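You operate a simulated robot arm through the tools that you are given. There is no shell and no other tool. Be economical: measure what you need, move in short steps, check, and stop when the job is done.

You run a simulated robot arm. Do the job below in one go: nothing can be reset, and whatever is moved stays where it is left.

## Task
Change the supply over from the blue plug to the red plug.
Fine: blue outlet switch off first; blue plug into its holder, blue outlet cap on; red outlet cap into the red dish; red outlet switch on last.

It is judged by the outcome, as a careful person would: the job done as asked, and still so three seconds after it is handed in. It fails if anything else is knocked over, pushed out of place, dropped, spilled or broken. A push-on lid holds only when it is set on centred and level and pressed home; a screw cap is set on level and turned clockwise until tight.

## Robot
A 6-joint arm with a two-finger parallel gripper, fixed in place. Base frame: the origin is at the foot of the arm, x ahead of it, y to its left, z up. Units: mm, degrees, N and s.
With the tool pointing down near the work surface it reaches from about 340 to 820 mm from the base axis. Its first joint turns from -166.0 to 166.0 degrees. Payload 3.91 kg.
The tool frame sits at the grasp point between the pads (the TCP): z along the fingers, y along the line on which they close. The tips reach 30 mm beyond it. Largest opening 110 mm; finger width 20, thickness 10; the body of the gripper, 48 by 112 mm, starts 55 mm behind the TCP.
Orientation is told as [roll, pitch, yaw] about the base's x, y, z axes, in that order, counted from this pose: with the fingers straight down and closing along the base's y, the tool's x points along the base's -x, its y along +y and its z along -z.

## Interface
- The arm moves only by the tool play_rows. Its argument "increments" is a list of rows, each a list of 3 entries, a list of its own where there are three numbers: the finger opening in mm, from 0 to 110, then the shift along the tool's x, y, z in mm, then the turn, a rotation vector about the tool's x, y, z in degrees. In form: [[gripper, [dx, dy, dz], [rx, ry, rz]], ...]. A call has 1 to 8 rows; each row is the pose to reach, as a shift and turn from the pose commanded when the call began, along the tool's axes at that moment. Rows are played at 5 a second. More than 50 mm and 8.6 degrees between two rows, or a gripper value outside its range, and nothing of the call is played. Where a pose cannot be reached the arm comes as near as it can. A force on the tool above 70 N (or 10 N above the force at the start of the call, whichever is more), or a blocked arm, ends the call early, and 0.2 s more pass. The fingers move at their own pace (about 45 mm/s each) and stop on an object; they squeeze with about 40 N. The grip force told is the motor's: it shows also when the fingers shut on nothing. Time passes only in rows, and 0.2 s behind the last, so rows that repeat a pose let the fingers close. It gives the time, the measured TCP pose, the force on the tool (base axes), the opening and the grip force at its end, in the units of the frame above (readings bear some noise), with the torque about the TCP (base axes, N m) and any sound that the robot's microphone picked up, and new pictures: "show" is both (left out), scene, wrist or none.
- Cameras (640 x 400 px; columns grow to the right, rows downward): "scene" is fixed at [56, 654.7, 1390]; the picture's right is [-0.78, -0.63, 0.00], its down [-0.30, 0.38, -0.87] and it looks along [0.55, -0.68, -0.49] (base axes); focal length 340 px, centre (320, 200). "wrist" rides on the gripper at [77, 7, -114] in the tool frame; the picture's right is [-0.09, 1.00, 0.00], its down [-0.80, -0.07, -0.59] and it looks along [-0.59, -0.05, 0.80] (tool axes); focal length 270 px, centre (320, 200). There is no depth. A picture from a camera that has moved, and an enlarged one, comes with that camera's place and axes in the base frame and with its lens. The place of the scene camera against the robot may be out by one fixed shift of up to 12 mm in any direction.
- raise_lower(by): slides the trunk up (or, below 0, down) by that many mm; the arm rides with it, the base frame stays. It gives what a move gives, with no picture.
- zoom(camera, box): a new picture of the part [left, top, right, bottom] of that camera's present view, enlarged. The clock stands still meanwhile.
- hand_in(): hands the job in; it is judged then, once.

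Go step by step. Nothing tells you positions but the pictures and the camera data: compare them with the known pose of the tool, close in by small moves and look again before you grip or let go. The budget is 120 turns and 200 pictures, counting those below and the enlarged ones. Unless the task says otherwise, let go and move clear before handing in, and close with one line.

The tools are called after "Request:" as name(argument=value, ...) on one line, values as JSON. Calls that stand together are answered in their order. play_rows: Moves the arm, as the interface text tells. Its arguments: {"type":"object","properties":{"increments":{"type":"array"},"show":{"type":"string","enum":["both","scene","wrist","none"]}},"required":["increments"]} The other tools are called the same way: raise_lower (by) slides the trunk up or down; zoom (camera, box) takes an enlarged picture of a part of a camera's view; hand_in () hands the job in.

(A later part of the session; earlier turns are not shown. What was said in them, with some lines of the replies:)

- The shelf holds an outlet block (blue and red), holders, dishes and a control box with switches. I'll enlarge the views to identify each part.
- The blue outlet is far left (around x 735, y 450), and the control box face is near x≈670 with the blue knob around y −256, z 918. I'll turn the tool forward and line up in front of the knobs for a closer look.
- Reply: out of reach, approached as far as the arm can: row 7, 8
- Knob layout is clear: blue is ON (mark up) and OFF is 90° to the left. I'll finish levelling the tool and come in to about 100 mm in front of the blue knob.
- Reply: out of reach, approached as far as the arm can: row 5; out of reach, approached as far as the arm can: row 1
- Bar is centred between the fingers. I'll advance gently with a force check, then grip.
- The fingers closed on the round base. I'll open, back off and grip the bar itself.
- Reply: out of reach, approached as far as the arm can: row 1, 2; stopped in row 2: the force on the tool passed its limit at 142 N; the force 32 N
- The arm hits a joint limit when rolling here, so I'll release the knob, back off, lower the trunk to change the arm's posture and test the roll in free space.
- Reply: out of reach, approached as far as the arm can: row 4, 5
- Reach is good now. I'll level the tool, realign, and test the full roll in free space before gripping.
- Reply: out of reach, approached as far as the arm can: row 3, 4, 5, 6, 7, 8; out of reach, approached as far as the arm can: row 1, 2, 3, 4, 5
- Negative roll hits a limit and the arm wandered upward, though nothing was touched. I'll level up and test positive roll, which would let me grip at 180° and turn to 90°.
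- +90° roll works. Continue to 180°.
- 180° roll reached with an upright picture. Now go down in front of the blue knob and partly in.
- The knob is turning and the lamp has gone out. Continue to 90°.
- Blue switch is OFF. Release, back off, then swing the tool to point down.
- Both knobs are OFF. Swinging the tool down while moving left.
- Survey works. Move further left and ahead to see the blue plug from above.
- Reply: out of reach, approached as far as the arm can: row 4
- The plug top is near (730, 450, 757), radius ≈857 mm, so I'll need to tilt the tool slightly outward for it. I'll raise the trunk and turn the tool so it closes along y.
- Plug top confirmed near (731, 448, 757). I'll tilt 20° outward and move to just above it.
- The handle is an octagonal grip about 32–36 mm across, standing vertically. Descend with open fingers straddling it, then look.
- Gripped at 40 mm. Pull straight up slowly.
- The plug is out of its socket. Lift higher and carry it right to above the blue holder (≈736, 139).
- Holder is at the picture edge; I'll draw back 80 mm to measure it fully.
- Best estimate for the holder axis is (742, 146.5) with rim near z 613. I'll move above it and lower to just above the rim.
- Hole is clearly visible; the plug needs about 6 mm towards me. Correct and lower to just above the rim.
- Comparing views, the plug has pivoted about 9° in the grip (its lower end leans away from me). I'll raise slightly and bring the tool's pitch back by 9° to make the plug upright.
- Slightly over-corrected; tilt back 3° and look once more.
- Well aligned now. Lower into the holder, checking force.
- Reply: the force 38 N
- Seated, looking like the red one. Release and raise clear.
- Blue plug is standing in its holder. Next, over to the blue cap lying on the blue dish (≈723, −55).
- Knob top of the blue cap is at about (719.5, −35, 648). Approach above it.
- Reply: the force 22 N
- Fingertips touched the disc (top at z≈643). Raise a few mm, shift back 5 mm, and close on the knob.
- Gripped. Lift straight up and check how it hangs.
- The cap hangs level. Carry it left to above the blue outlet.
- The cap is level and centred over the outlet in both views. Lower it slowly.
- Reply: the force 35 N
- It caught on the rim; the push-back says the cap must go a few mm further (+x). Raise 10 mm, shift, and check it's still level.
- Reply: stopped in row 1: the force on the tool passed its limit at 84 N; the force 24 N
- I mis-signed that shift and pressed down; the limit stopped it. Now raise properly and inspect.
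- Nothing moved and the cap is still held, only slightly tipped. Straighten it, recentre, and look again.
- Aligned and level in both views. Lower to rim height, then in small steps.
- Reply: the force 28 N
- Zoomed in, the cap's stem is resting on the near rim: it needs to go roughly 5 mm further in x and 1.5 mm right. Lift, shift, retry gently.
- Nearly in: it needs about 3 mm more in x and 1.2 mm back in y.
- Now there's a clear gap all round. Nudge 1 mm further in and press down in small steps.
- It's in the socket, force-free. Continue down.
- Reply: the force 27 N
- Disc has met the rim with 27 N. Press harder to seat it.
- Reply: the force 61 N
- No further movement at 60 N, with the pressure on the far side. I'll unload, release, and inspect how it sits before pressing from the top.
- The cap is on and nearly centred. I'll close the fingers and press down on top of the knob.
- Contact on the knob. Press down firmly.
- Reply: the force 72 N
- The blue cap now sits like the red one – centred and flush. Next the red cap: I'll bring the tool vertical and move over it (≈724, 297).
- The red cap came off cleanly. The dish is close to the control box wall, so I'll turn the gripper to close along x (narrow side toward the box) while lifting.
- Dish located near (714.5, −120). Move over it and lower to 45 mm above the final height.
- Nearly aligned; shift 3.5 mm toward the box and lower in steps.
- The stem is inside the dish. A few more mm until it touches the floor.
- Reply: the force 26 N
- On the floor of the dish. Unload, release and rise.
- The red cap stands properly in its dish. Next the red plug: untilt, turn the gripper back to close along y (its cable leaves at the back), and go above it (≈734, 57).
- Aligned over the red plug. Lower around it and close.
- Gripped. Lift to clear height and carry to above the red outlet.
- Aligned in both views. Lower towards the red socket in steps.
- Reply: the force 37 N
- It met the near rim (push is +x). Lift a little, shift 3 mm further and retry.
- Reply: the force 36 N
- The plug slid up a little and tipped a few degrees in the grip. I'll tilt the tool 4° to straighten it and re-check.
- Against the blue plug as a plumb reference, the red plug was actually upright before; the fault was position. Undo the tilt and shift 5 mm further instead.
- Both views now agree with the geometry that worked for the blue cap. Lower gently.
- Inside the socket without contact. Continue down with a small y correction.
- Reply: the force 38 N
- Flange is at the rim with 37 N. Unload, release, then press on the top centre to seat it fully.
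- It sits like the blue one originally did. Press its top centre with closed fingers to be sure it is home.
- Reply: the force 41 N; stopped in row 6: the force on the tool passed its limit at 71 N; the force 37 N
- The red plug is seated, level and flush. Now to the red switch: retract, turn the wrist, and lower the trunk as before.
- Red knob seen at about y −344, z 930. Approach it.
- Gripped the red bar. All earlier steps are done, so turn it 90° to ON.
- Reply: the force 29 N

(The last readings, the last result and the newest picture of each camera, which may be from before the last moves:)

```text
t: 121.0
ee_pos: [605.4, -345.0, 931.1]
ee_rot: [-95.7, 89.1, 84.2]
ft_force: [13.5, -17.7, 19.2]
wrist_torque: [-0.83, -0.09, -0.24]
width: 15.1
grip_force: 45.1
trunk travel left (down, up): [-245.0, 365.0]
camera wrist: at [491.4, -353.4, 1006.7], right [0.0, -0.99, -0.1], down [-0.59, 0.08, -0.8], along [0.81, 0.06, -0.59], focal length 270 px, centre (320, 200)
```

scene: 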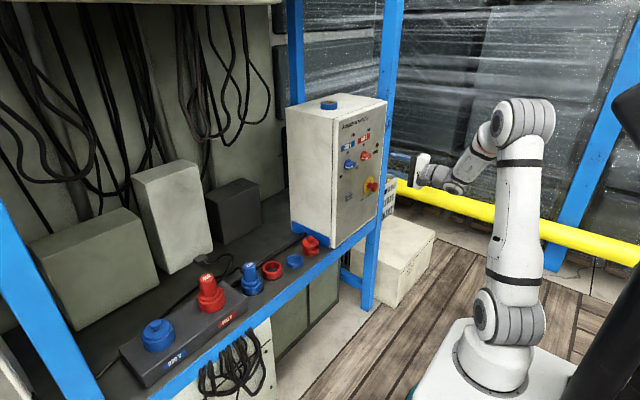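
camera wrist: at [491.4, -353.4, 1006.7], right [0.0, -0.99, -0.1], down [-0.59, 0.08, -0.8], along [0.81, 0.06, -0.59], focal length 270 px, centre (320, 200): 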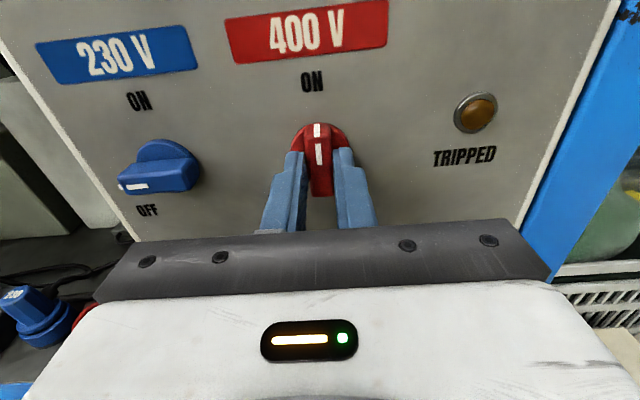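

Red knob points to ON and TRIPPED is dark. Release, back off and check the lamps.

Request:
play_rows(increments=[[30, [0, 0, 0], [0, 0, 0]], [50, [0, 0, 0], [0, 0, 0]], [50, [0, 0, -30], [0, 0, 0]], [50, [0, 0, -60], [0, 0, 0]], [50, [30, 0, -80], [0, 0, 0]]], show="both")

Request:
zoom(camera="scene", box=[280, 90, 440, 230])

Request:
zoom(camera="scene", box=[120, 230, 330, 370])

```text
t: 122.2
ee_pos: [524.9, -344.8, 959.6]
ee_rot: [-86.1, 88.9, 93.8]
ft_force: [-0.1, 0.2, -0.3]
wrist_torque: [-0.01, -0.02, 0.0]
width: 50.2
grip_force: 0.0
trunk travel left (down, up): [-245.0, 365.0]
camera wrist: at [411.2, -352.8, 1036.8], right [0.0, -0.99, -0.1], down [-0.6, 0.08, -0.8], along [0.8, 0.06, -0.59], focal length 270 px, centre (320, 200)
```

scene: 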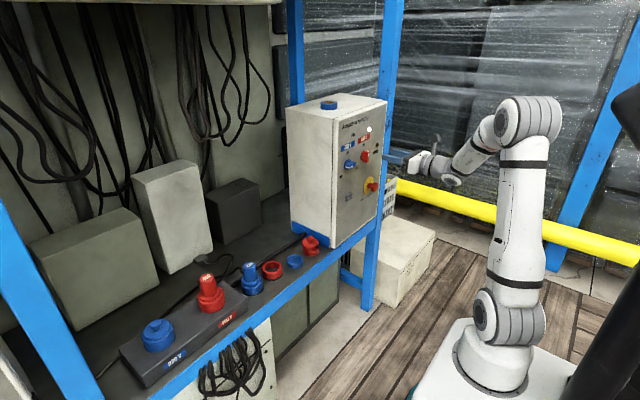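
wrist: 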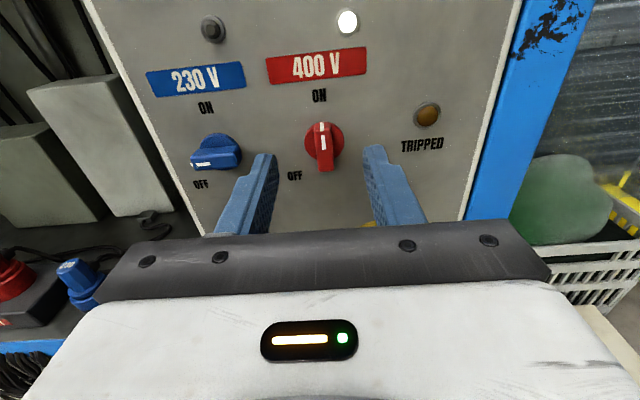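

```text
2.86 times, centred on (360, 160) of scene
camera zoom: at [56.0, 654.7, 1390.0], right [-0.78, -0.63, 0.0], down [-0.3, 0.38, -0.87], along [0.55, -0.68, -0.49], focal length 970 px, centre (206, 314)
```

zoom: 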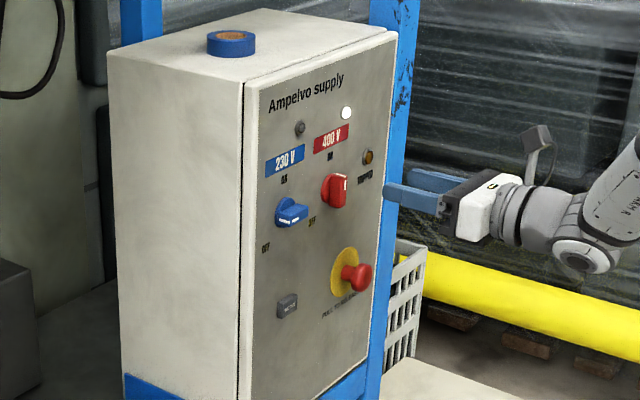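

```text
2.86 times, centred on (225, 300) of scene
camera zoom: at [56.0, 654.7, 1390.0], right [-0.78, -0.63, 0.0], down [-0.3, 0.38, -0.87], along [0.55, -0.68, -0.49], focal length 970 px, centre (591, -86)
```

zoom: 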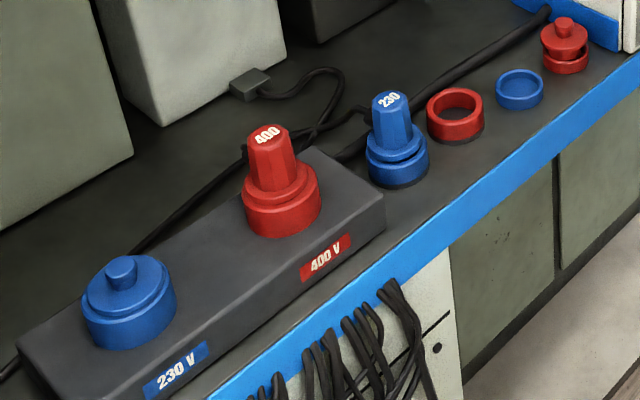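

The 400 V lamp is lit, the 230 V lamp is out, TRIPPED is dark, and every plug and cap is where it should be. The arm is clear, so I'm handing in.

Request:
hand_in()

```text
The job is handed in.
```

The supply now runs from the red plug, and the job is handed in. The 400 V lamp is lit and the 230 V and TRIPPED lamps are dark. The blue switch was turned off first, and the blue plug is in its holder with the blue outlet capped. The red cap is in the red dish, the red plug is in its outlet, and the red switch was turned on last.
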